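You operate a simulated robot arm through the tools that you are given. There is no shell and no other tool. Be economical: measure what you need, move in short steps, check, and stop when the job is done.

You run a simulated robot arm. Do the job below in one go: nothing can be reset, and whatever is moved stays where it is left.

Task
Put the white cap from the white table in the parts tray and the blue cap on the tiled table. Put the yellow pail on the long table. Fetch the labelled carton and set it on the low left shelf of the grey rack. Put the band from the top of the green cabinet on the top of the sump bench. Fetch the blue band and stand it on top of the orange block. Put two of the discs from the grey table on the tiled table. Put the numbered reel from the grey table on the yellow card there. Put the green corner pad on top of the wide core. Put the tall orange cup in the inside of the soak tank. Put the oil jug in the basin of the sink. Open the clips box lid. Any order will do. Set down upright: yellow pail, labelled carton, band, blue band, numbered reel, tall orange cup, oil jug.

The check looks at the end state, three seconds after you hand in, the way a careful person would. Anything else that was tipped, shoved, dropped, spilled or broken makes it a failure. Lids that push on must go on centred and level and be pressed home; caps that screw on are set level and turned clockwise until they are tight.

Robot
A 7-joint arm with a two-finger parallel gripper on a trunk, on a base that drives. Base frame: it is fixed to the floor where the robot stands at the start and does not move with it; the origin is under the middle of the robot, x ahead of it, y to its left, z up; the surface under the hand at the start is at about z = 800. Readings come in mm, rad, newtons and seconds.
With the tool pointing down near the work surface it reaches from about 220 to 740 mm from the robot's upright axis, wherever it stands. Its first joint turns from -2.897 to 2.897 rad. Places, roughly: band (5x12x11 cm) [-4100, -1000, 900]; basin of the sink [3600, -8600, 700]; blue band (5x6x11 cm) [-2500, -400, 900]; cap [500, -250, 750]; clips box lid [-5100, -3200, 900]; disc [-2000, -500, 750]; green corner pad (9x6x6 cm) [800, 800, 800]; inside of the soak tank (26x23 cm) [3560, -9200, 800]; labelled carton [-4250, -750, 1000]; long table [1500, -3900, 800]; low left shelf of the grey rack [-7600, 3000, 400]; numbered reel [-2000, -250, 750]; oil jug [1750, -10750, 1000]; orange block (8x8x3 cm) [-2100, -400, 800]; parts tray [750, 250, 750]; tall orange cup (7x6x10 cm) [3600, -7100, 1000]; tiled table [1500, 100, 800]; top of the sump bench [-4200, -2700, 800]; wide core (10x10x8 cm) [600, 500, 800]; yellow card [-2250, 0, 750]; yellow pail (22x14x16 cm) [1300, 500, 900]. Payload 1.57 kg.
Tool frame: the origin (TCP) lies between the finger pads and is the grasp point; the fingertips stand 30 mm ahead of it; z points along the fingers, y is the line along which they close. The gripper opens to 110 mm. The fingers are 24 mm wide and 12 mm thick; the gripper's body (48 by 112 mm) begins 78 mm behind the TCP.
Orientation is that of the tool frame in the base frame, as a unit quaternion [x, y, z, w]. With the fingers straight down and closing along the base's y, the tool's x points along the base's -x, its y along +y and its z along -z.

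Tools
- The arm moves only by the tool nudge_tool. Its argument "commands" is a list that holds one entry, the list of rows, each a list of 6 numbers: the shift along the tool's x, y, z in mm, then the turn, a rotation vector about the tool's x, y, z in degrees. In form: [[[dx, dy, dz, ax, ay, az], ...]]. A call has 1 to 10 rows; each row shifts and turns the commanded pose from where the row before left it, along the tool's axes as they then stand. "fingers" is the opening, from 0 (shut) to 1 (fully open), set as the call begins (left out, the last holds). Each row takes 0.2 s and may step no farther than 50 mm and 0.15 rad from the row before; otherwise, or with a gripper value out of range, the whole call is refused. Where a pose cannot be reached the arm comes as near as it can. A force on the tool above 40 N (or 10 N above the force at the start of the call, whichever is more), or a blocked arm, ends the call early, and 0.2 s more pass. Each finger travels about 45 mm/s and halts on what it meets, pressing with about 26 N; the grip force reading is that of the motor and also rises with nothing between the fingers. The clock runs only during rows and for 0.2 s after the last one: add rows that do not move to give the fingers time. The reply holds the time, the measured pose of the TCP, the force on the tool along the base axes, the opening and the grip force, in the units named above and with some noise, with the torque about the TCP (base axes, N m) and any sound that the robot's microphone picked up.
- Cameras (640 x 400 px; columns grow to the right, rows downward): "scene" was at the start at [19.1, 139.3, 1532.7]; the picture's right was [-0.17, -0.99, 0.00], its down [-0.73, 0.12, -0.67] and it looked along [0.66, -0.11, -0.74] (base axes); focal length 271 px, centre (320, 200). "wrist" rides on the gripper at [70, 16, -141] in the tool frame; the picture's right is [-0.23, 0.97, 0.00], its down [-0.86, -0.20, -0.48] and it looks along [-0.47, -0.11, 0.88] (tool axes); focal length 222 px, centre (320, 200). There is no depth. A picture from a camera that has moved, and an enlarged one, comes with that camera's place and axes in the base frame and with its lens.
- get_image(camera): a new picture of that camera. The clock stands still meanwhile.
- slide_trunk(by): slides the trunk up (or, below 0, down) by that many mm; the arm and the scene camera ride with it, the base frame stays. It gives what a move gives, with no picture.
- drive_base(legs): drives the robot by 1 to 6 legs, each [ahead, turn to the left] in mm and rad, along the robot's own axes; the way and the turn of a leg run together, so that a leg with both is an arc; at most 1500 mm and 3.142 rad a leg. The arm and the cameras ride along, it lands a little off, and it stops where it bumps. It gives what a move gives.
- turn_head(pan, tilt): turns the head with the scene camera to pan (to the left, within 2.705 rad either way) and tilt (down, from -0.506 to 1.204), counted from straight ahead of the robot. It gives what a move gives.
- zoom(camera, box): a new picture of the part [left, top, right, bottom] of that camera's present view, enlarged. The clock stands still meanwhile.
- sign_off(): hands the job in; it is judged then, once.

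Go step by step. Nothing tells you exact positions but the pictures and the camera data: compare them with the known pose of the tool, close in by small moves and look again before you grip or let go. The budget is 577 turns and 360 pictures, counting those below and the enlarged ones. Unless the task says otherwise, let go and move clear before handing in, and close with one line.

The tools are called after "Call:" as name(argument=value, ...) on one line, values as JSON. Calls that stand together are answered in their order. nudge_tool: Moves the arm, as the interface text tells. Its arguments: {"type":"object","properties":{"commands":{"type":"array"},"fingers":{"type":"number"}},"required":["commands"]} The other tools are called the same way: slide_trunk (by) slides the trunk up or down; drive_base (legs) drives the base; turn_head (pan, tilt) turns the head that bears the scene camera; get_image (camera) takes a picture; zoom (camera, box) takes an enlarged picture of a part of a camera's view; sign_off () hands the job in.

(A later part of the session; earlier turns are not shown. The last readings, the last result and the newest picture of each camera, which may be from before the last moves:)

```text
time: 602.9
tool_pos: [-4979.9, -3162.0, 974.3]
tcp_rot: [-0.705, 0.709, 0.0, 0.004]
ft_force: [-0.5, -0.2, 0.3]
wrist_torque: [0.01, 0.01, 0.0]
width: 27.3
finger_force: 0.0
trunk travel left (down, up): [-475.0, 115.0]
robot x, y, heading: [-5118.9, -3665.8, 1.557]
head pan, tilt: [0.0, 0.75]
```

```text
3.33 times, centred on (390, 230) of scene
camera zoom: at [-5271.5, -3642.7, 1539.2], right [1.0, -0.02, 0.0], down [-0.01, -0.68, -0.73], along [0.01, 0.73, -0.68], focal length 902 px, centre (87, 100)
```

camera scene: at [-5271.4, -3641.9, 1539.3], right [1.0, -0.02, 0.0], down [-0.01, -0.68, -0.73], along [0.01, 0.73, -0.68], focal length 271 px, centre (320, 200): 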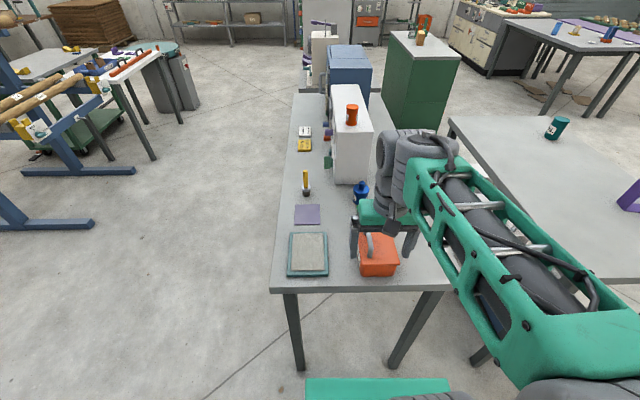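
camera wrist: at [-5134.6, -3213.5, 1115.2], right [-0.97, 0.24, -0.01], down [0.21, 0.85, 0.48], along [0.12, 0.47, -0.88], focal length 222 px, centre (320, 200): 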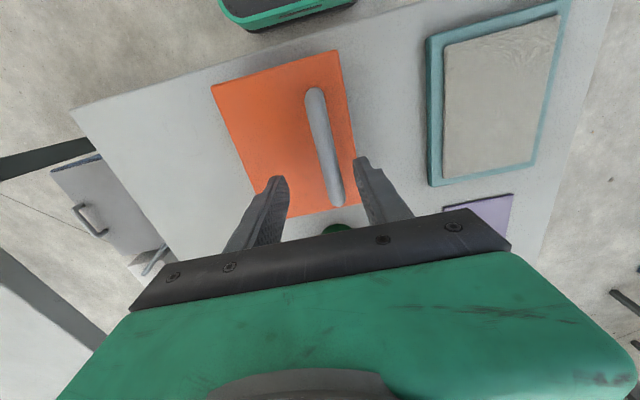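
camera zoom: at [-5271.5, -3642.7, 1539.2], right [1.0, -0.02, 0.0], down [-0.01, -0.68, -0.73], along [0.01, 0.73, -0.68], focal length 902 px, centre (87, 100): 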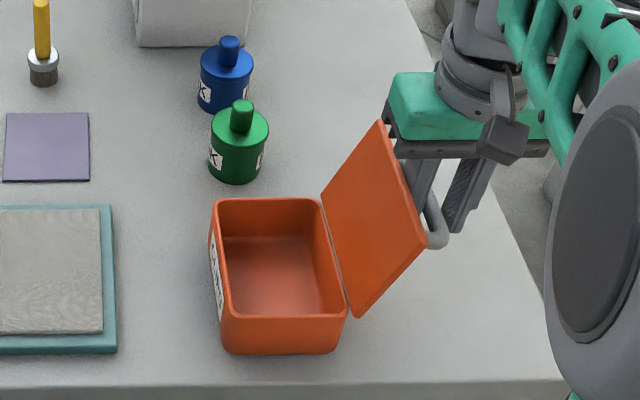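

Call:
nudge_tool(commands=[[[0, -4, 0, 0, 0, 0], [0, 0, -10, 0, 0, 0], [0, -2, -15, 0, 0, 0], [0, -3, -20, 0, 0, 0], [0, -5, -30, 0, 0, 0], [0, 0, -30, 0, 0, 0], [0, 0, 0, 0, 0, 0]]])

Call:
get_image(camera="scene")

```text
time: 604.5
tool_pos: [-4965.9, -3162.5, 1079.5]
tcp_rot: [-0.705, 0.709, 0.0, 0.003]
ft_force: [-0.4, 0.2, 0.7]
wrist_torque: [0.03, 0.03, 0.01]
width: 27.6
finger_force: 0.0
trunk travel left (down, up): [-475.0, 115.0]
robot x, y, heading: [-5118.6, -3665.1, 1.556]
head pan, tilt: [0.0, 0.75]
```

```text
138 pictures are left
camera scene: at [-5271.5, -3642.9, 1539.3], right [1.0, -0.02, 0.0], down [-0.01, -0.68, -0.73], along [0.01, 0.73, -0.68], focal length 271 px, centre (320, 200)
```

scene: 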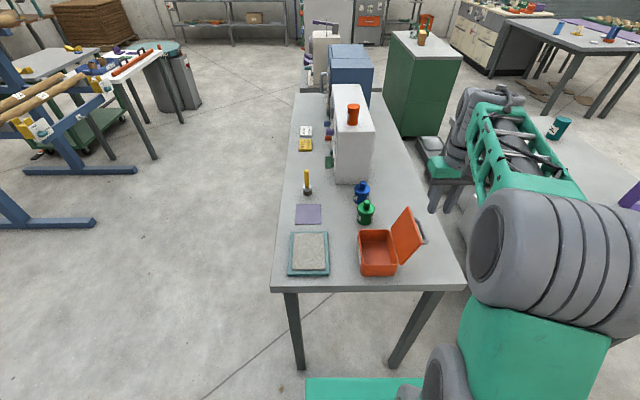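

The lid is open and stays open. Now the CAPS carton: retract and drive back to the green cabinet.

Call:
nudge_tool(commands=[[[40, 0, -10, 0, 0, 0], [40, 0, 0, 0, 0, 0], [40, 20, 0, 0, 0, 0], [20, 40, 0, 0, 0, 0], [0, 40, 0, 0, 0, 0]]], fingers=0.9)

Call:
drive_base(legs=[[0, -1.556], [1200, -0.0], [660, 0], [0, 1.571], [1400, 0], [1450, 0]])

```text
time: 605.6
tool_pos: [-5067.2, -3303.4, 1089.6]
tcp_rot: [-0.705, 0.709, 0.0, 0.003]
ft_force: [0.7, -0.2, 0.4]
wrist_torque: [-0.02, -0.01, -0.01]
width: 99.0
finger_force: 0.0
trunk travel left (down, up): [-475.0, 115.0]
robot x, y, heading: [-5119.0, -3668.5, 1.56]
head pan, tilt: [0.0, 0.75]
```

```text
time: 636.0
tool_pos: [-2914.2, -527.1, 1089.8]
tcp_rot: [-0.675, 0.738, 0.001, 0.004]
ft_force: [0.9, 1.1, 0.4]
wrist_torque: [0.02, 0.0, 0.0]
width: 99.2
finger_force: 0.1
trunk travel left (down, up): [-475.0, 115.0]
robot x, y, heading: [-2997.1, -886.4, 1.472]
head pan, tilt: [0.0, 0.75]
```

Call:
drive_base(legs=[[0, 1.397], [500, 0], [0, 0.272]])

Call:
turn_head(pan=-0.1, tilt=0.75)

Call:
get_image(camera="scene")

Call:
get_image(camera="wrist")

```text
time: 643.4
tool_pos: [-3839.9, -741.7, 1089.6]
tcp_rot: [1.0, 0.023, -0.003, -0.003]
ft_force: [-0.3, -0.2, 0.4]
wrist_torque: [0.02, 0.01, -0.01]
width: 99.1
finger_force: 0.0
trunk travel left (down, up): [-475.0, 115.0]
robot x, y, heading: [-3474.3, -776.3, -3.106]
head pan, tilt: [0.0, 0.75]
```

```text
time: 644.0
tool_pos: [-3840.5, -740.9, 1089.6]
tcp_rot: [1.0, 0.023, -0.003, -0.003]
ft_force: [0.7, 0.6, 0.6]
wrist_torque: [0.02, 0.03, -0.02]
width: 98.8
finger_force: 0.0
trunk travel left (down, up): [-475.0, 115.0]
robot x, y, heading: [-3472.7, -776.5, -3.103]
head pan, tilt: [-0.099, 0.75]
```

```text
137 pictures are left
camera scene: at [-3488.9, -922.8, 1539.3], right [0.06, 1.0, 0.0], down [0.68, -0.04, -0.73], along [-0.73, 0.05, -0.68], focal length 271 px, centre (320, 200)
```

scene: 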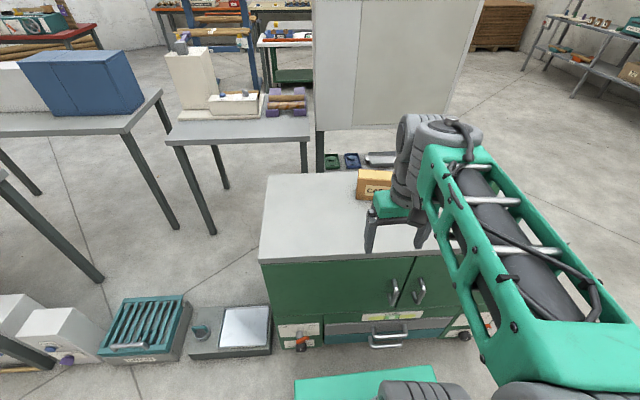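

```text
136 pictures are left
camera wrist: at [-3768.1, -754.7, 1231.1], right [-0.18, -0.98, 0.0], down [-0.86, 0.16, 0.48], along [-0.48, 0.09, -0.88], focal length 222 px, centre (320, 200)
```

wrist: 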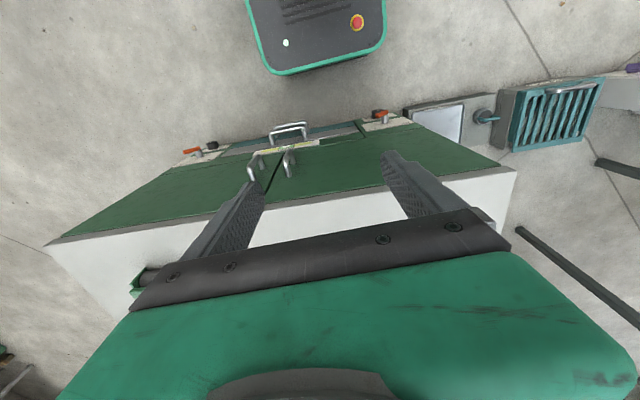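

Call:
drive_base(legs=[[65, -0.035]])

Call:
nudge_tool(commands=[[[-10, 0, 0, 0, 0, 8.5], [0, 0, 0, 0, 0, 8.5], [0, 0, 0, 0, 0, 8.5], [0, 0, 0, 0, 0, 8.5], [0, 0, 0, 0, 0, 8.5], [0, 0, 0, 0, 0, 8.5], [0, 0, 0, 0, 0, 8.5], [0, 0, 0, 0, 0, 8.5], [0, 0, 0, 0, 0, 8.5], [0, 0, 0, 0, 0, 8.5]]])

Call:
nudge_tool(commands=[[[0, 0, 20, 0, 0, 5], [0, 40, 10, 0, 0, 0], [0, 40, 10, 0, 0, 0], [0, 40, 10, 0, 0, 0], [0, 40, 10, 0, 0, 0], [0, 40, 0, 0, 0, 0], [0, 40, 0, 0, 0, 0], [0, 0, 0, 0, 0, 0]]])

Call:
get_image(camera="wrist")

Call:
get_image(camera="scene")

```text
time: 645.0
tool_pos: [-3902.7, -729.3, 1089.4]
tcp_rot: [1.0, 0.006, -0.002, -0.002]
ft_force: [0.2, 0.4, 0.6]
wrist_torque: [-0.01, -0.01, -0.01]
width: 98.8
finger_force: 0.0
trunk travel left (down, up): [-475.0, 115.0]
robot x, y, heading: [-3534.2, -776.9, -3.133]
head pan, tilt: [-0.099, 0.75]
```

```text
time: 647.2
tool_pos: [-3910.4, -729.0, 1088.9]
tcp_rot: [0.74, -0.672, -0.004, 0.0]
ft_force: [0.0, 0.1, 0.3]
wrist_torque: [0.01, -0.03, 0.02]
width: 98.9
finger_force: 0.0
trunk travel left (down, up): [-475.0, 115.0]
robot x, y, heading: [-3536.1, -776.0, -3.138]
head pan, tilt: [-0.099, 0.75]
```

```text
time: 649.0
tool_pos: [-4154.5, -732.9, 1032.7]
tcp_rot: [0.711, -0.703, -0.003, 0.001]
ft_force: [0.1, 0.5, 0.6]
wrist_torque: [0.03, -0.04, 0.04]
width: 98.8
finger_force: 0.0
trunk travel left (down, up): [-475.0, 115.0]
robot x, y, heading: [-3539.6, -777.8, -3.143]
head pan, tilt: [-0.099, 0.75]
```

```text
135 pictures are left
camera wrist: at [-4168.7, -804.5, 1174.4], right [-0.98, 0.22, 0.01], down [0.19, 0.86, 0.48], along [0.1, 0.47, -0.88], focal length 222 px, centre (320, 200)
```

wrist: 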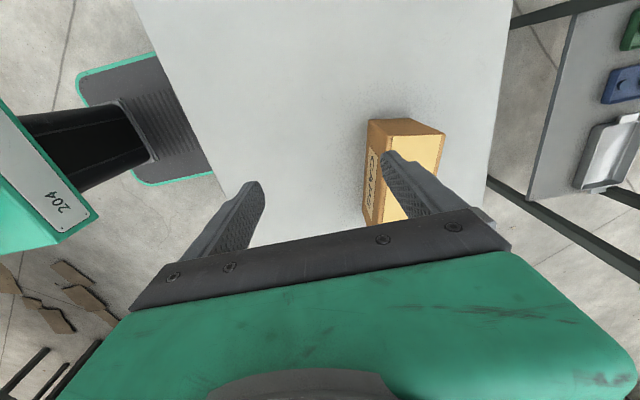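

```text
134 pictures are left
camera scene: at [-3558.3, -923.4, 1539.2], right [0.1, 1.0, 0.0], down [0.68, -0.07, -0.73], along [-0.73, 0.07, -0.68], focal length 271 px, centre (320, 200)
```

scene: 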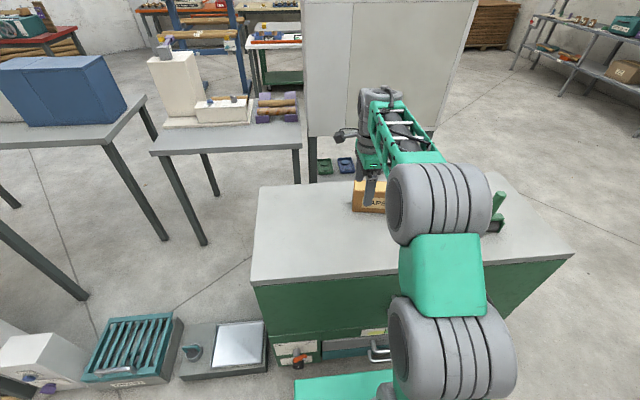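

The carton is ~149×60, centred (−4245,−664), yaw ≈−10°. I raise the trunk to gain reach at this height, then approach.

Call:
slide_trunk(by=110)

Call:
nudge_tool(commands=[[[0, 0, 40, 0, 0, 5.5], [0, 0, 40, 0, 0, 5.5], [0, 0, 40, 0, 0, 0], [0, 0, 30, 0, 0, 0], [0, 0, 0, 0, 0, 0]]])

Call:
get_image(camera="wrist")

```text
time: 650.5
tool_pos: [-4153.2, -734.2, 1143.0]
tcp_rot: [0.711, -0.703, -0.003, 0.001]
ft_force: [0.2, 0.2, -0.2]
wrist_torque: [0.02, 0.01, -0.02]
width: 99.1
finger_force: 0.1
trunk travel left (down, up): [-585.0, 5.0]
robot x, y, heading: [-3538.5, -773.4, -3.143]
head pan, tilt: [-0.099, 0.75]
```

```text
time: 651.7
tool_pos: [-4155.8, -734.7, 992.2]
tcp_rot: [-0.639, 0.769, 0.003, 0.0]
ft_force: [-0.6, 0.0, -0.3]
wrist_torque: [-0.02, -0.02, -0.02]
width: 99.0
finger_force: 0.1
trunk travel left (down, up): [-585.0, 5.0]
robot x, y, heading: [-3539.3, -776.8, -3.14]
head pan, tilt: [-0.099, 0.75]
```

```text
133 pictures are left
camera wrist: at [-4183.3, -800.5, 1133.4], right [-0.92, 0.4, 0.01], down [0.35, 0.8, 0.48], along [0.19, 0.44, -0.88], focal length 222 px, centre (320, 200)
```

wrist: 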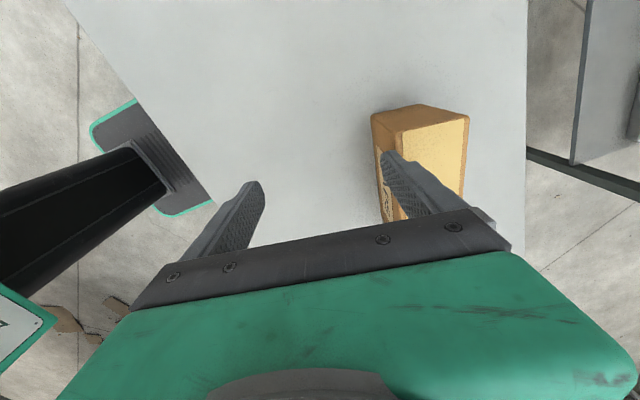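

Call:
nudge_tool(commands=[[[-16.5, 33.6, 0, 0, 0, 0], [-16.5, 33.6, 0, 0, 0, 0], [-16.5, 33.6, 0, 0, 0, 0], [0, 0, 0, 0, 0, 0]]])

Call:
get_image(camera="wrist")

Call:
zoom(camera="scene", box=[310, 130, 530, 290])

```text
time: 652.7
tool_pos: [-4245.4, -668.0, 995.7]
tcp_rot: [-0.64, 0.768, 0.002, 0.0]
ft_force: [0.0, -0.8, 0.4]
wrist_torque: [0.03, -0.03, 0.03]
width: 98.8
finger_force: 0.0
trunk travel left (down, up): [-585.0, 5.0]
robot x, y, heading: [-3536.1, -773.6, -3.139]
head pan, tilt: [-0.099, 0.75]
```

```text
132 pictures are left
camera wrist: at [-4272.9, -733.8, 1137.1], right [-0.92, 0.4, 0.01], down [0.35, 0.8, 0.48], along [0.19, 0.44, -0.88], focal length 222 px, centre (320, 200)
```

wrist: 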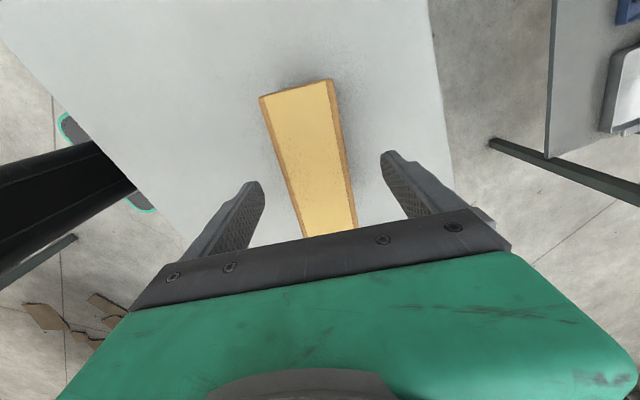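

```text
2.50 times, centred on (420, 210) of scene
camera zoom: at [-3558.1, -923.3, 1649.3], right [0.1, 1.0, 0.0], down [0.68, -0.07, -0.73], along [-0.73, 0.07, -0.68], focal length 677 px, centre (70, 175)
```

zoom: 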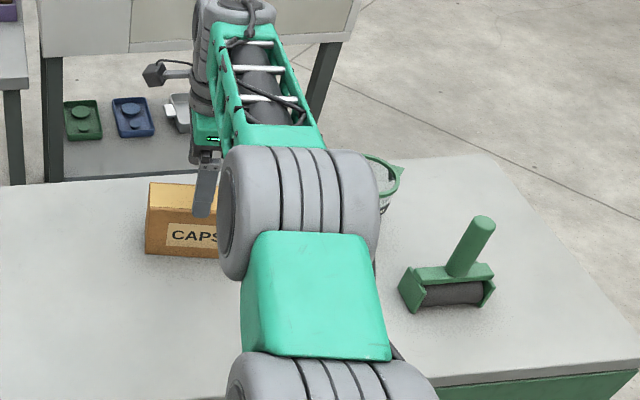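

Call:
nudge_tool(commands=[[[0, 0, 30, 0, 0, 0], [0, 0, 30, 0, 0, 0], [0, 0, 27, 0, 0, 0], [0, 0, 0, 0, 0, 0]]])

Call:
zoom(camera="wrist", box=[200, 40, 440, 250])

Call:
nudge_tool(commands=[[[0, 0, 0, 0, 0, 0], [0, 0, 0, 0, 0, 0], [0, 0, 0, 0, 0, 0], [0, 0, 0, 0, 0, 0]]], fingers=0.35)

```text
time: 653.7
tool_pos: [-4248.0, -668.9, 907.1]
tcp_rot: [-0.641, 0.768, 0.003, -0.001]
ft_force: [1.1, -0.4, -0.4]
wrist_torque: [0.02, 0.01, -0.01]
width: 99.1
finger_force: 0.0
trunk travel left (down, up): [-585.0, 5.0]
robot x, y, heading: [-3534.3, -774.0, -3.143]
head pan, tilt: [-0.099, 0.75]
```

```text
1.90 times, centred on (320, 145) of wrist
camera zoom: at [-4274.5, -734.6, 1048.7], right [-0.92, 0.4, 0.01], down [0.35, 0.8, 0.48], along [0.19, 0.44, -0.88], focal length 423 px, centre (320, 305)
```

zoom: 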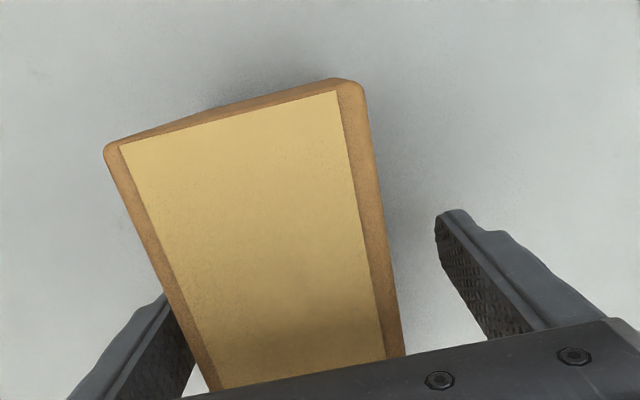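

```text
time: 654.7
tool_pos: [-4246.9, -668.3, 906.0]
tcp_rot: [-0.64, 0.768, 0.003, -0.001]
ft_force: [1.6, -0.7, -0.1]
wrist_torque: [-0.02, -0.13, -0.01]
width: 59.8
finger_force: 25.7
trunk travel left (down, up): [-585.0, 5.0]
robot x, y, heading: [-3534.5, -777.3, -3.142]
head pan, tilt: [-0.099, 0.75]
```

Gripped the carton (59.8 mm). I lift it, bring it to the cabinet's front area and turn it so its long axis points to me, to regrasp it from the front.

Call:
nudge_tool(commands=[[[0, 0, -30, 0, 0, 0], [0, 0, -40, 0, 0, 0], [0, -40, -10, 0, 0, 0], [0, -40, 0, 0, 0, 0], [0, -40, 0, 0, 0, 0], [0, -40, 0, 0, 0, 0], [0, -40, 0, 0, 0, 0], [0, 0, 0, 0, 0, 0]]])

Call:
nudge_tool(commands=[[[0, 0, 0, 0, 0, -8.5], [0, 0, 0, 0, 0, -8.5], [0, 0, 0, 0, 0, -8.5], [0, 0, 0, 0, 0, -8.5], [0, 0, 0, 0, 0, -8.5], [0, 0, 0, 0, 0, -8.5], [0, 0, 0, 0, 0, -8.5], [0, 0, 0, 0, 0, -8.5], [0, 0, 0, 0, 0, -8.5], [0, 0, 0, 0, 0, -8.5]]])

Call:
nudge_tool(commands=[[[0, 0, 0, 0, 0, -8], [0, 0, 0, 0, 0, -8], [0, 0, 0, 0, 0, 0]]])

Call:
get_image(camera="scene")

Call:
get_image(camera="wrist")

```text
time: 656.5
tool_pos: [-4046.1, -699.8, 988.1]
tcp_rot: [-0.641, 0.768, 0.003, 0.0]
ft_force: [0.1, 0.4, -3.8]
wrist_torque: [-0.04, 0.02, -0.04]
width: 59.8
finger_force: 25.5
trunk travel left (down, up): [-585.0, 5.0]
robot x, y, heading: [-3537.0, -774.2, -3.137]
head pan, tilt: [-0.099, 0.75]
```

```text
time: 658.7
tool_pos: [-4048.6, -702.5, 985.7]
tcp_rot: [0.991, -0.131, -0.002, -0.001]
ft_force: [0.0, -0.7, -3.0]
wrist_torque: [0.0, -0.01, -0.02]
width: 59.9
finger_force: 25.7
trunk travel left (down, up): [-585.0, 5.0]
robot x, y, heading: [-3537.2, -779.0, -3.138]
head pan, tilt: [-0.099, 0.75]
```

```text
time: 659.5
tool_pos: [-4047.6, -703.3, 984.5]
tcp_rot: [1.0, 0.007, -0.003, -0.002]
ft_force: [-0.1, 0.1, -2.0]
wrist_torque: [-0.01, 0.0, -0.03]
width: 59.5
finger_force: 26.2
trunk travel left (down, up): [-585.0, 5.0]
robot x, y, heading: [-3536.2, -774.2, -3.14]
head pan, tilt: [-0.099, 0.75]
```

```text
129 pictures are left
camera scene: at [-3558.2, -923.3, 1649.2], right [0.1, 1.0, 0.0], down [0.68, -0.07, -0.73], along [-0.73, 0.07, -0.68], focal length 271 px, centre (320, 200)
```

scene: 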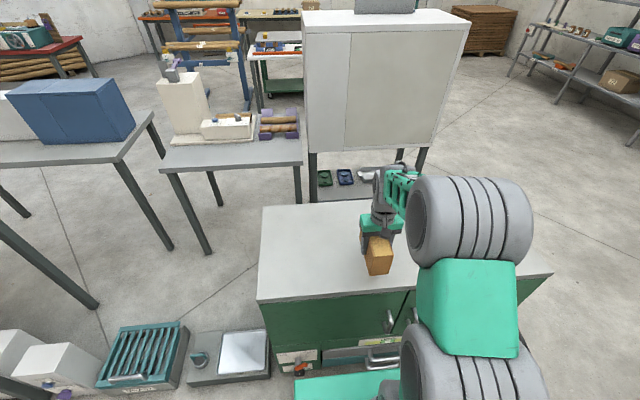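

```text
128 pictures are left
camera wrist: at [-3977.4, -718.5, 1127.1], right [-0.21, -0.98, 0.0], down [-0.86, 0.19, 0.48], along [-0.47, 0.11, -0.88], focal length 222 px, centre (320, 200)
```

wrist: 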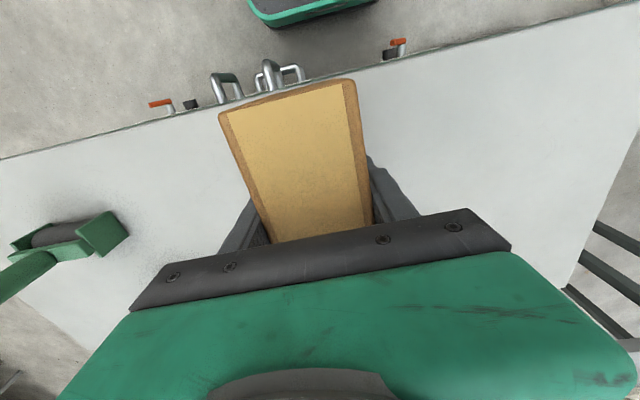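

Call:
nudge_tool(commands=[[[0, 0, 30, 0, 0, 0], [0, 0, 30, 0, 0, 0], [0, 0, 10, 0, 0, 0], [0, 0, 4, 0, 0, 0], [0, 0, 0, 0, 0, 0]]])

Call:
nudge_tool(commands=[[[0, 0, 3, 0, 0, 0], [0, 0, 0, 0, 0, 0]]])

Call:
nudge_tool(commands=[[[0, 0, 2, 0, 0, 0], [0, 0, 0, 0, 0, 0]]])

```text
time: 660.7
tool_pos: [-4047.5, -701.5, 910.4]
tcp_rot: [1.0, 0.006, -0.003, -0.002]
ft_force: [-0.4, -0.8, -2.9]
wrist_torque: [-0.01, 0.02, -0.03]
width: 60.1
finger_force: 25.6
trunk travel left (down, up): [-585.0, 5.0]
robot x, y, heading: [-3540.2, -778.0, -3.135]
head pan, tilt: [-0.099, 0.75]
```

```text
time: 661.3
tool_pos: [-4048.0, -701.7, 909.1]
tcp_rot: [1.0, 0.006, -0.002, -0.001]
ft_force: [0.7, 0.0, -2.5]
wrist_torque: [0.03, -0.02, -0.03]
width: 59.7
finger_force: 25.7
trunk travel left (down, up): [-585.0, 5.0]
robot x, y, heading: [-3539.7, -777.6, -3.138]
head pan, tilt: [-0.099, 0.75]
```

```text
time: 661.9
tool_pos: [-4047.9, -701.4, 906.0]
tcp_rot: [1.0, 0.006, -0.003, -0.002]
ft_force: [0.9, 0.0, 1.1]
wrist_torque: [-0.09, -0.28, 0.04]
width: 59.8
finger_force: 26.6
trunk travel left (down, up): [-585.0, 5.0]
robot x, y, heading: [-3536.7, -773.5, -3.14]
head pan, tilt: [-0.099, 0.75]
```

Call:
nudge_tool(commands=[[[0, 0, 0, 0, 0, 0], [0, 0, 0, 0, 0, 0], [0, 0, -20, 0, 0, 0], [0, 0, -40, 0, 0, 0], [0, 0, -40, 0, 0, 0], [0, 0, -40, 0, 0, 0], [40, 0, 0, 0, 0, 0], [40, 0, 0, 0, 0, 0]]], fingers=0.9)

Call:
drive_base(legs=[[-300, 0]])

Call:
nudge_tool(commands=[[[-20, 0, 0, 0, -8.55, 0], [-19.8, 0, 3, 0, -8.55, 0], [-19.1, 0, 5.9, 0, -8.55, 0], [-18, 0, 8.7, 0, -8.55, 0], [-16.5, 0, 11.3, 0, -8.55, 0], [-14.7, 0, 13.6, 0, -8.55, 0], [-12.5, 0, 15.6, 0, -8.55, 0]]])

Call:
get_image(camera="wrist")

Call:
get_image(camera="scene")

```text
time: 663.7
tool_pos: [-3967.5, -700.9, 1044.4]
tcp_rot: [1.0, 0.005, -0.003, -0.002]
ft_force: [0.0, 0.1, -0.7]
wrist_torque: [-0.03, -0.01, 0.0]
width: 99.0
finger_force: 0.0
trunk travel left (down, up): [-585.0, 5.0]
robot x, y, heading: [-3538.9, -776.0, -3.14]
head pan, tilt: [-0.099, 0.75]
```

```text
time: 665.7
tool_pos: [-3660.7, -700.8, 1043.9]
tcp_rot: [1.0, 0.007, -0.002, -0.002]
ft_force: [-0.3, -1.0, 0.6]
wrist_torque: [0.01, 0.0, 0.02]
width: 99.1
finger_force: 0.0
trunk travel left (down, up): [-585.0, 5.0]
robot x, y, heading: [-3229.5, -774.5, -3.137]
head pan, tilt: [-0.099, 0.75]
```

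```text
time: 667.3
tool_pos: [-3799.5, -702.3, 1045.5]
tcp_rot: [0.865, 0.007, -0.502, 0.002]
ft_force: [-0.5, 0.7, 0.4]
wrist_torque: [-0.02, -0.01, 0.0]
width: 99.2
finger_force: 0.1
trunk travel left (down, up): [-585.0, 5.0]
robot x, y, heading: [-3228.9, -776.4, -3.136]
head pan, tilt: [-0.099, 0.75]
```

```text
127 pictures are left
camera wrist: at [-3642.6, -716.5, 1055.1], right [-0.1, -0.98, 0.19], down [-0.01, 0.2, 0.98], along [-0.99, 0.1, -0.03], focal length 222 px, centre (320, 200)
```

wrist: 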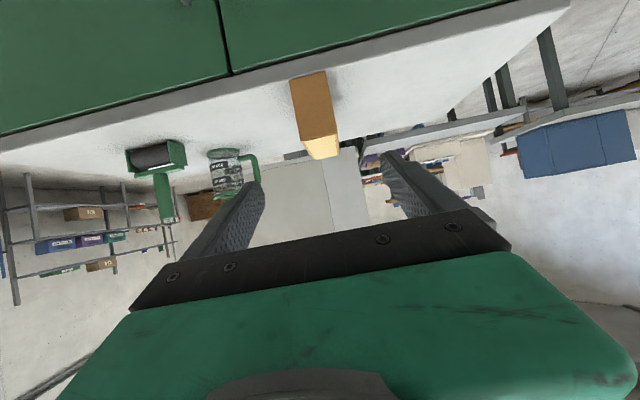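

```text
126 pictures are left
camera scene: at [-3251.9, -922.3, 1649.3], right [0.09, 1.0, 0.0], down [0.68, -0.06, -0.73], along [-0.73, 0.07, -0.68], focal length 271 px, centre (320, 200)
```

scene: 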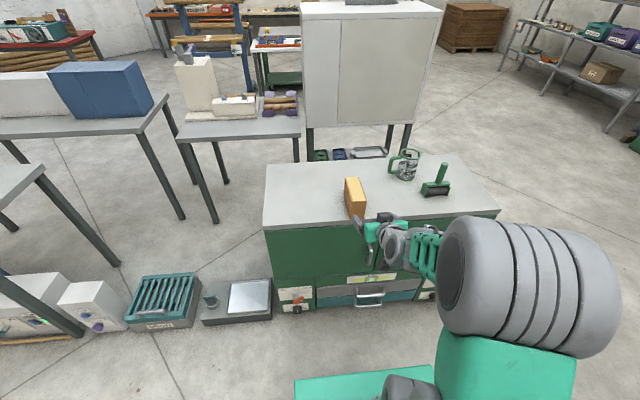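

Call:
drive_base(legs=[[90, 0]])

Call:
nudge_tool(commands=[[[31.4, 0, 18.1, 0, 0, 0], [31.4, 0, 18.1, 0, 0, 0], [31.4, 0, 18.1, 0, 0, 0], [30, 0, 17.3, 0, 0, 0], [0, 0, 0, 0, 0, 0]]])

Call:
get_image(camera="wrist")

Call:
zoom(camera="scene", box=[290, 140, 450, 270])

```text
time: 668.4
tool_pos: [-3892.2, -703.0, 1044.7]
tcp_rot: [0.866, 0.007, -0.501, 0.002]
ft_force: [-0.7, 1.0, 0.1]
wrist_torque: [-0.02, 0.03, -0.03]
width: 98.9
finger_force: 0.1
trunk travel left (down, up): [-585.0, 5.0]
robot x, y, heading: [-3323.0, -775.6, -3.135]
head pan, tilt: [-0.099, 0.75]
```

```text
time: 669.6
tool_pos: [-3892.3, -701.5, 898.3]
tcp_rot: [0.866, 0.008, -0.5, 0.002]
ft_force: [-0.4, -0.3, -0.7]
wrist_torque: [-0.01, -0.02, 0.0]
width: 99.1
finger_force: 0.0
trunk travel left (down, up): [-585.0, 5.0]
robot x, y, heading: [-3323.5, -773.8, -3.135]
head pan, tilt: [-0.099, 0.75]
```

```text
125 pictures are left
camera wrist: at [-3733.9, -714.7, 910.5], right [-0.1, -0.98, 0.19], down [-0.01, 0.19, 0.98], along [-0.99, 0.09, -0.03], focal length 222 px, centre (320, 200)
```

wrist: 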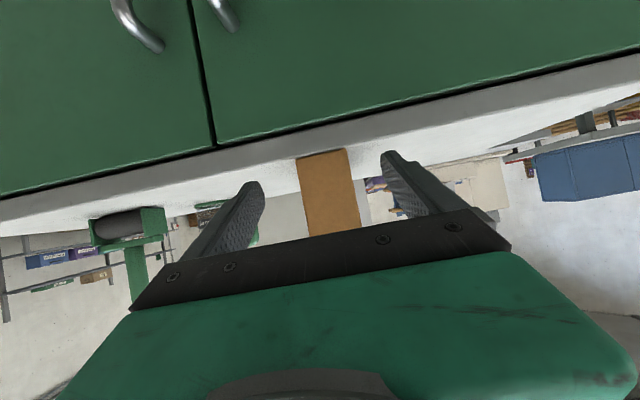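

```text
3.08 times, centred on (370, 205) of scene
camera zoom: at [-3342.7, -922.7, 1649.3], right [0.09, 1.0, 0.0], down [0.68, -0.06, -0.73], along [-0.73, 0.07, -0.68], focal length 833 px, centre (166, 185)
```

zoom: 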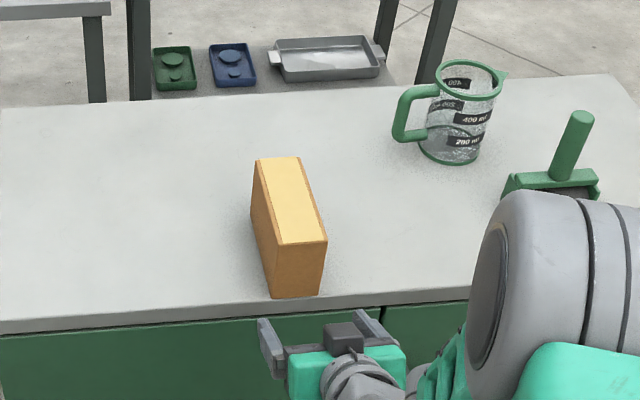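

Call:
nudge_tool(commands=[[[-18.2, 0, 31.5, 0, 0, 0], [-18.2, 0, 31.5, 0, 0, 0], [-18.2, 0, 31.5, 0, 0, 0], [0, 0, 0, 0, 0, 0]]])

Call:
get_image(camera="wrist")

Call:
zoom(camera="scene", box=[290, 140, 450, 270])

```text
time: 670.6
tool_pos: [-4002.3, -703.0, 901.3]
tcp_rot: [0.866, 0.007, -0.501, 0.001]
ft_force: [-0.4, 0.4, 0.0]
wrist_torque: [0.01, -0.01, 0.0]
width: 98.8
finger_force: 0.1
trunk travel left (down, up): [-585.0, 5.0]
robot x, y, heading: [-3319.8, -771.8, -3.135]
head pan, tilt: [-0.099, 0.75]
```

```text
123 pictures are left
camera wrist: at [-3843.9, -716.2, 912.1], right [-0.1, -0.98, 0.19], down [-0.01, 0.2, 0.98], along [-0.99, 0.1, -0.03], focal length 222 px, centre (320, 200)
```

wrist: 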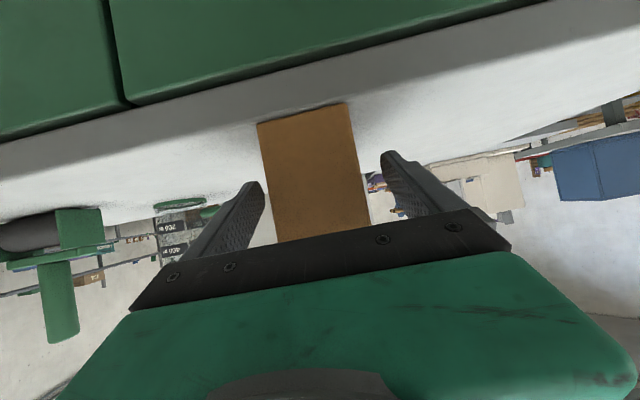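

```text
3.08 times, centred on (370, 205) of scene
camera zoom: at [-3342.9, -922.8, 1649.3], right [0.09, 1.0, 0.0], down [0.68, -0.06, -0.73], along [-0.73, 0.07, -0.68], focal length 833 px, centre (166, 185)
```

zoom: 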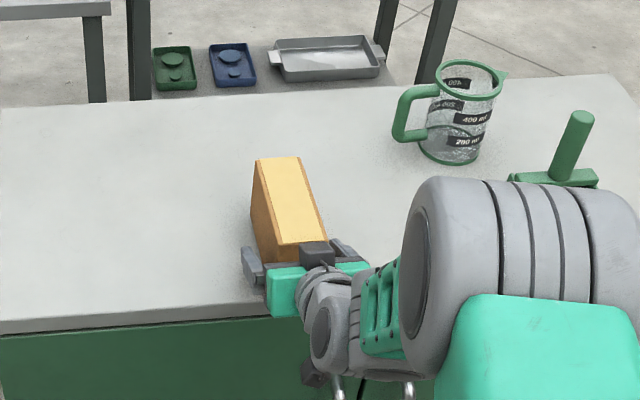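

Call:
nudge_tool(commands=[[[-8, 0, 14, 0, 0, 0], [-8, 0, 14, 0, 0, 0], [0, 0, 0, 0, 0, 0]]])

Call:
nudge_tool(commands=[[[0, 0, 0, 0, 0, 0], [0, 0, 0, 0, 0, 0], [0, 0, 0, 0, 0, 0], [0, 0, 0, 0, 0, 0]]], fingers=0.35)

Call:
nudge_tool(commands=[[[-10, 0, -6, 0, 0, 0], [-17, 0, -10, 0, 0, 0], [-26, 0, -15, 0, 0, 0], [-26, 0, -15, 0, 0, 0], [0, 0, 0, 0, 0, 0]]])

Call:
get_image(camera="wrist")

Call:
zoom(camera="scene", box=[290, 140, 450, 270])

```text
time: 671.4
tool_pos: [-4034.0, -704.9, 900.8]
tcp_rot: [0.866, 0.007, -0.5, 0.002]
ft_force: [0.0, -0.2, -0.5]
wrist_torque: [0.0, 0.03, 0.0]
width: 99.1
finger_force: 0.0
trunk travel left (down, up): [-585.0, 5.0]
robot x, y, heading: [-3322.4, -776.3, -3.134]
head pan, tilt: [-0.099, 0.75]
```

```text
time: 672.4
tool_pos: [-4034.6, -704.0, 902.3]
tcp_rot: [0.866, 0.006, -0.5, 0.001]
ft_force: [0.3, 1.1, 0.3]
wrist_torque: [-0.02, -0.02, -0.06]
width: 59.9
finger_force: 25.9
trunk travel left (down, up): [-585.0, 5.0]
robot x, y, heading: [-3323.9, -777.5, -3.132]
head pan, tilt: [-0.099, 0.75]
```

```text
time: 673.6
tool_pos: [-4030.6, -704.4, 993.1]
tcp_rot: [0.866, 0.007, -0.501, 0.001]
ft_force: [0.7, -0.7, -2.7]
wrist_torque: [-0.02, -0.07, -0.01]
width: 59.9
finger_force: 25.3
trunk travel left (down, up): [-585.0, 5.0]
robot x, y, heading: [-3321.7, -778.0, -3.136]
head pan, tilt: [-0.099, 0.75]
```

```text
121 pictures are left
camera wrist: at [-3872.9, -717.9, 1004.2], right [-0.1, -0.98, 0.19], down [-0.01, 0.2, 0.98], along [-0.99, 0.09, -0.03], focal length 222 px, centre (320, 200)
```

wrist: 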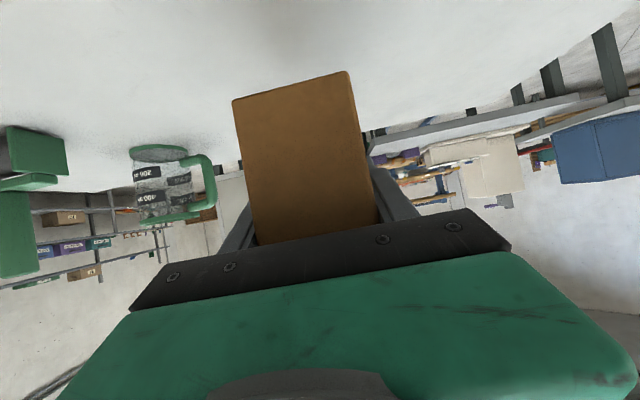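

```text
3.08 times, centred on (370, 205) of scene
camera zoom: at [-3343.0, -922.7, 1649.2], right [0.09, 1.0, 0.0], down [0.68, -0.06, -0.73], along [-0.73, 0.07, -0.68], focal length 833 px, centre (166, 185)
```

zoom: 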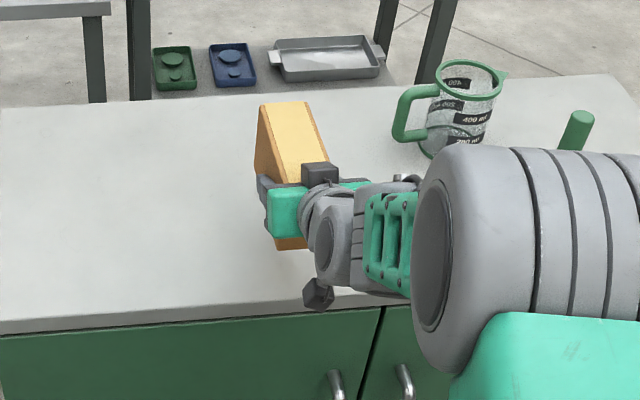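

Carton held level. I back out and drive north-west, then look for the grey rack.

Call:
drive_base(legs=[[-280, 0], [0, -1.571], [900, 0], [0, 0.9]])

Call:
turn_head(pan=0.2, tilt=0.3)

Call:
get_image(camera="scene")

```text
time: 686.1
tool_pos: [-3569.1, 618.5, 992.6]
tcp_rot: [0.821, -0.274, -0.474, -0.162]
ft_force: [0.5, -0.1, -3.4]
wrist_torque: [-0.05, -0.05, -0.02]
width: 59.8
finger_force: 26.2
trunk travel left (down, up): [-585.0, 5.0]
robot x, y, heading: [-3052.8, 130.0, 2.489]
head pan, tilt: [-0.099, 0.75]
```

```text
time: 687.0
tool_pos: [-3568.9, 616.6, 993.0]
tcp_rot: [0.821, -0.274, -0.474, -0.161]
ft_force: [-0.5, 1.0, -2.9]
wrist_torque: [-0.05, -0.06, 0.0]
width: 60.1
finger_force: 26.3
trunk travel left (down, up): [-585.0, 5.0]
robot x, y, heading: [-3054.4, 126.0, 2.486]
head pan, tilt: [0.201, 0.3]
```

```text
119 pictures are left
camera scene: at [-3182.2, 7.4, 1689.5], right [0.44, 0.9, 0.0], down [0.27, -0.13, -0.95], along [-0.86, 0.42, -0.3], focal length 271 px, centre (320, 200)
```

scene: 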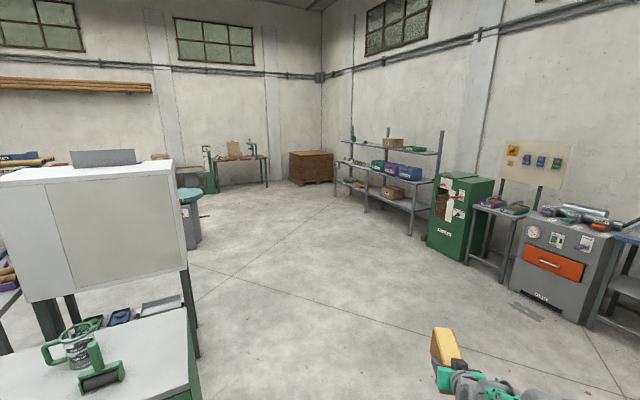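

Call:
zoom(camera="scene", box=[325, 115, 465, 245])

```text
3.08 times, centred on (395, 180) of scene
camera zoom: at [-3182.2, 7.4, 1689.5], right [0.44, 0.9, 0.0], down [0.27, -0.13, -0.95], along [-0.86, 0.42, -0.3], focal length 833 px, centre (89, 262)
```

zoom: 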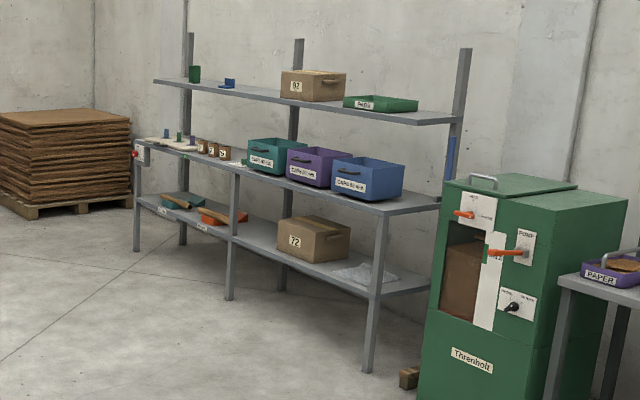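

Call:
drive_base(legs=[[0, 0.283], [1500, 0], [1500, 0], [1500, 0], [0, -1.198]])

Call:
turn_head(pan=0.15, tilt=0.55)

Call:
get_image(camera="scene")

```text
time: 712.1
tool_pos: [-7133.7, 2411.7, 993.8]
tcp_rot: [0.617, -0.608, -0.355, -0.353]
ft_force: [-0.5, -0.7, -2.5]
wrist_torque: [-0.09, 0.05, 0.0]
width: 60.1
finger_force: 26.1
trunk travel left (down, up): [-585.0, 5.0]
robot x, y, heading: [-7204.0, 1701.8, 1.573]
head pan, tilt: [0.201, 0.3]
```

```text
time: 712.9
tool_pos: [-7134.5, 2412.0, 992.8]
tcp_rot: [0.617, -0.607, -0.355, -0.353]
ft_force: [-0.2, 0.7, -2.4]
wrist_torque: [-0.05, 0.02, 0.02]
width: 59.7
finger_force: 26.2
trunk travel left (down, up): [-585.0, 5.0]
robot x, y, heading: [-7202.5, 1702.3, 1.578]
head pan, tilt: [0.15, 0.55]
```

```text
117 pictures are left
camera scene: at [-7371.8, 1729.3, 1666.7], right [0.99, 0.15, 0.0], down [0.08, -0.52, -0.85], along [-0.13, 0.84, -0.52], focal length 271 px, centre (320, 200)
```

scene: 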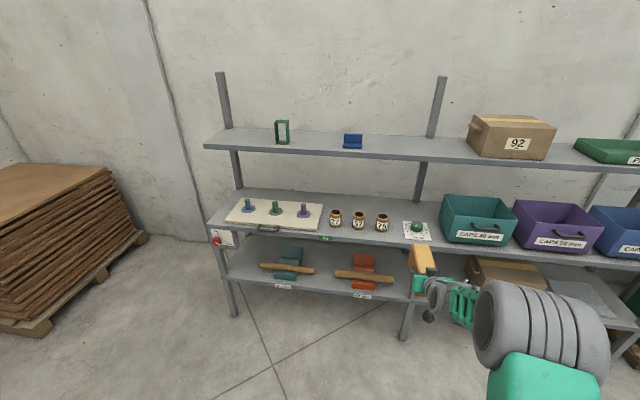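

Call:
zoom(camera="scene", box=[210, 190, 430, 345])

```text
2.58 times, centred on (320, 268) of scene
camera zoom: at [-7371.8, 1729.3, 1666.7], right [0.99, 0.15, 0.0], down [0.08, -0.52, -0.85], along [-0.13, 0.84, -0.52], focal length 699 px, centre (320, 26)
```

zoom: 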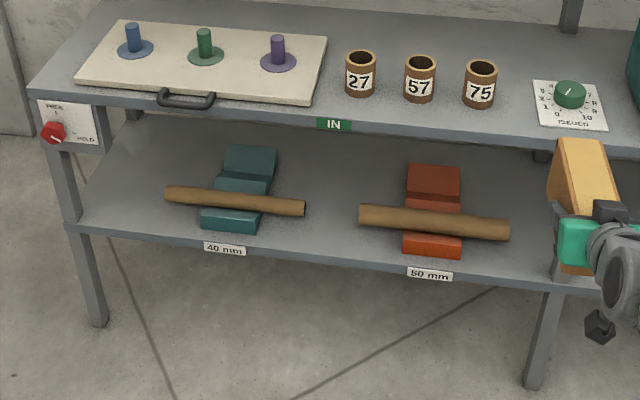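

The low left shelf (z≈400) holds two tubes in cradles; there's free room at its left end around x≈−8030. I drive in line with that.

Call:
drive_base(legs=[[0, 1.571], [890, 0], [0, -1.571]])

Call:
slide_trunk(by=-490)

Call:
turn_head(pan=0.0, tilt=0.45)

Call:
get_image(camera="scene")

Call:
get_image(camera="wrist")

```text
time: 725.3
tool_pos: [-8007.3, 2391.6, 993.0]
tcp_rot: [-0.61, 0.615, 0.35, 0.357]
ft_force: [0.8, 0.7, -3.8]
wrist_torque: [-0.04, 0.01, 0.01]
width: 59.9
finger_force: 25.9
trunk travel left (down, up): [-585.0, 5.0]
robot x, y, heading: [-8095.6, 1686.3, 1.552]
head pan, tilt: [0.15, 0.55]
```

```text
refused: -490 is not a number from -400 to 400
```

```text
time: 726.0
tool_pos: [-8007.6, 2392.2, 992.6]
tcp_rot: [-0.609, 0.615, 0.351, 0.357]
ft_force: [0.0, 0.0, -3.1]
wrist_torque: [-0.07, -0.01, 0.01]
width: 60.1
finger_force: 26.4
trunk travel left (down, up): [-585.0, 5.0]
robot x, y, heading: [-8093.7, 1684.4, 1.553]
head pan, tilt: [0.0, 0.45]
```

```text
115 pictures are left
camera scene: at [-8247.7, 1718.6, 1675.6], right [1.0, -0.02, 0.0], down [-0.01, -0.44, -0.9], along [0.02, 0.9, -0.44], focal length 271 px, centre (320, 200)
```

scene: 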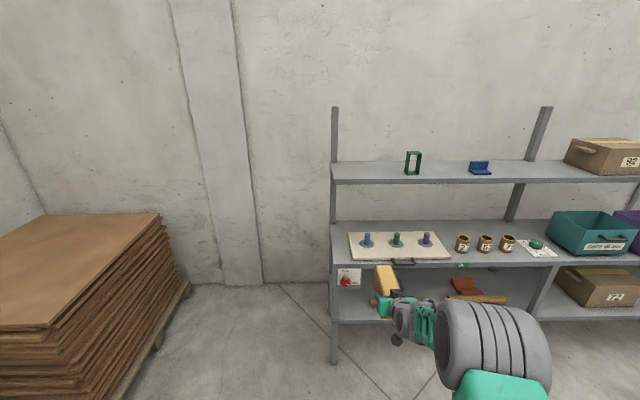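

```text
114 pictures are left
camera wrist: at [-8024.8, 2235.0, 1003.8], right [-0.97, 0.12, 0.19], down [0.2, 0.01, 0.98], along [0.12, 0.99, -0.03], focal length 222 px, centre (320, 200)
```

wrist: 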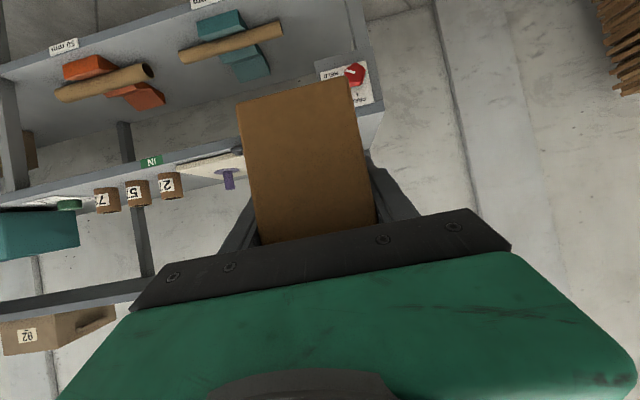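

Call:
slide_trunk(by=-400)

Call:
slide_trunk(by=-80)

Call:
drive_base(legs=[[220, 0.018]])

Call:
get_image(camera="scene")

Call:
get_image(camera="wrist")

```text
time: 729.8
tool_pos: [-8007.1, 2392.1, 593.0]
tcp_rot: [-0.609, 0.615, 0.351, 0.357]
ft_force: [0.7, -0.7, -2.8]
wrist_torque: [-0.08, 0.02, -0.04]
width: 59.9
finger_force: 26.2
trunk travel left (down, up): [-185.0, 405.0]
robot x, y, heading: [-8095.1, 1682.3, 1.55]
head pan, tilt: [0.0, 0.45]
```

```text
time: 731.0
tool_pos: [-8007.1, 2392.0, 512.2]
tcp_rot: [-0.609, 0.615, 0.35, 0.358]
ft_force: [-0.3, 0.1, -2.3]
wrist_torque: [-0.08, 0.01, 0.03]
width: 60.0
finger_force: 26.3
trunk travel left (down, up): [-105.0, 485.0]
robot x, y, heading: [-8095.2, 1687.8, 1.55]
head pan, tilt: [0.0, 0.45]
```

```text
time: 732.7
tool_pos: [-8019.7, 2612.7, 513.7]
tcp_rot: [0.616, -0.608, -0.354, -0.354]
ft_force: [-0.5, 0.2, -2.3]
wrist_torque: [-0.06, 0.0, 0.01]
width: 59.9
finger_force: 26.1
trunk travel left (down, up): [-105.0, 485.0]
robot x, y, heading: [-8092.1, 1908.6, 1.568]
head pan, tilt: [0.0, 0.45]
```

```text
113 pictures are left
camera scene: at [-8246.1, 1934.4, 1195.7], right [1.0, 0.0, 0.0], down [0.0, -0.44, -0.9], along [0.0, 0.9, -0.44], focal length 271 px, centre (320, 200)
```

scene: 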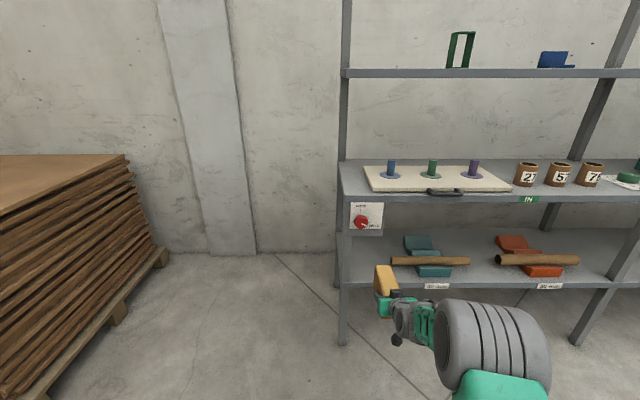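

```text
112 pictures are left
camera wrist: at [-8032.9, 2455.0, 523.9], right [-0.98, 0.11, 0.19], down [0.2, 0.01, 0.98], along [0.1, 0.99, -0.03], focal length 222 px, centre (320, 200)
```

wrist: 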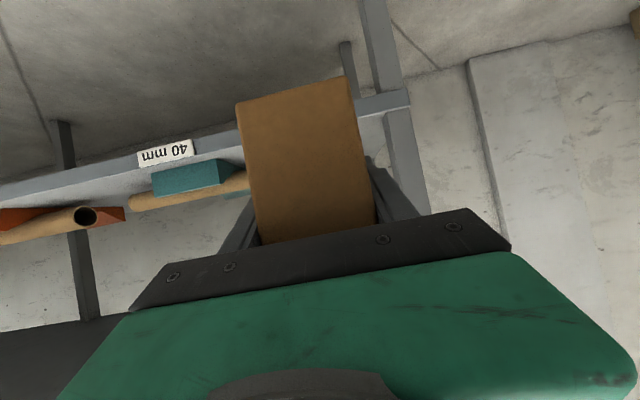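

Shelf surface ≈405, underside of the next ≈760; my carton bottom is at ≈462, x lined up in the free space. Driving in gently.

Call:
drive_base(legs=[[150, 0]])

Call:
get_image(camera="scene")

Call:
get_image(camera="wrist")

```text
time: 734.0
tool_pos: [-8017.6, 2757.2, 512.6]
tcp_rot: [0.616, -0.609, -0.353, -0.353]
ft_force: [0.0, 0.4, -2.6]
wrist_torque: [-0.05, -0.02, -0.02]
width: 59.9
finger_force: 25.8
trunk travel left (down, up): [-105.0, 485.0]
robot x, y, heading: [-8092.9, 2046.7, 1.574]
head pan, tilt: [0.0, 0.45]
```

```text
111 pictures are left
camera scene: at [-8246.0, 2079.6, 1195.7], right [1.0, 0.0, 0.0], down [0.0, -0.44, -0.9], along [0.0, 0.9, -0.44], focal length 271 px, centre (320, 200)
```

scene: 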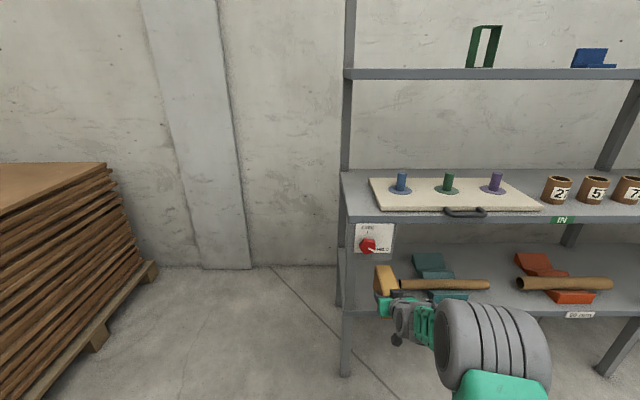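

```text
110 pictures are left
camera wrist: at [-8033.2, 2600.2, 523.8], right [-0.98, 0.1, 0.19], down [0.2, 0.01, 0.98], along [0.1, 0.99, -0.03], focal length 222 px, centre (320, 200)
```

wrist: 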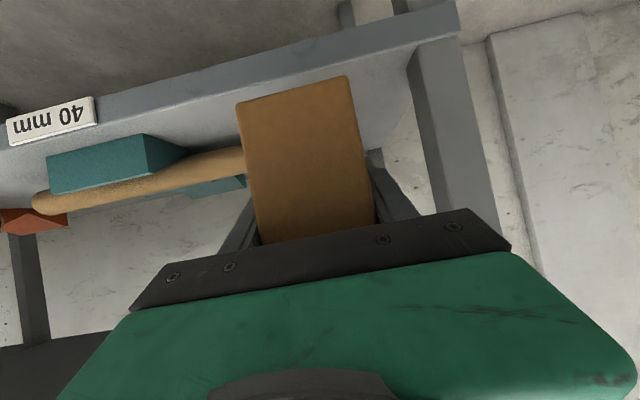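

Call:
drive_base(legs=[[108, 0]])

Call:
get_image(camera="wrist")

Call:
zoom(camera="scene", box=[320, 200, 520, 360])

```text
time: 735.2
tool_pos: [-8015.9, 2865.6, 512.6]
tcp_rot: [0.615, -0.61, -0.354, -0.354]
ft_force: [-0.7, -0.4, -2.2]
wrist_torque: [-0.04, -0.01, 0.0]
width: 59.7
finger_force: 26.6
trunk travel left (down, up): [-105.0, 485.0]
robot x, y, heading: [-8092.1, 2158.1, 1.565]
head pan, tilt: [0.0, 0.45]
```

```text
109 pictures are left
camera wrist: at [-8030.9, 2708.4, 523.7], right [-0.98, 0.11, 0.19], down [0.2, 0.01, 0.98], along [0.1, 0.99, -0.03], focal length 222 px, centre (320, 200)
```

wrist: 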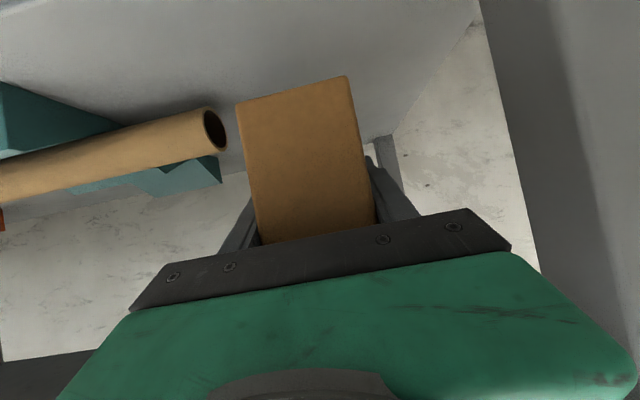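

```text
2.50 times, centred on (420, 280) of scene
camera zoom: at [-8245.7, 2188.7, 1195.7], right [1.0, 0.0, 0.0], down [0.0, -0.44, -0.9], along [0.0, 0.9, -0.44], focal length 677 px, centre (70, 0)
```

zoom: 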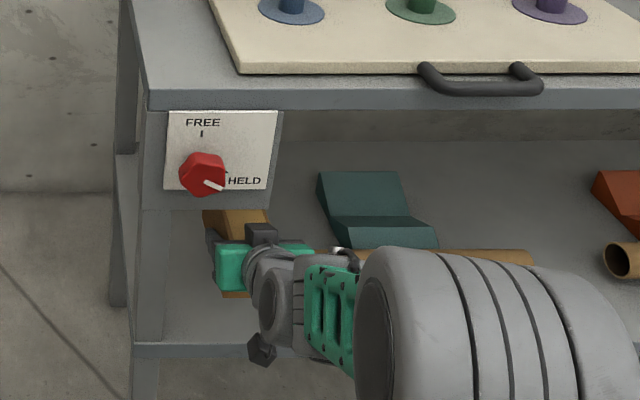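

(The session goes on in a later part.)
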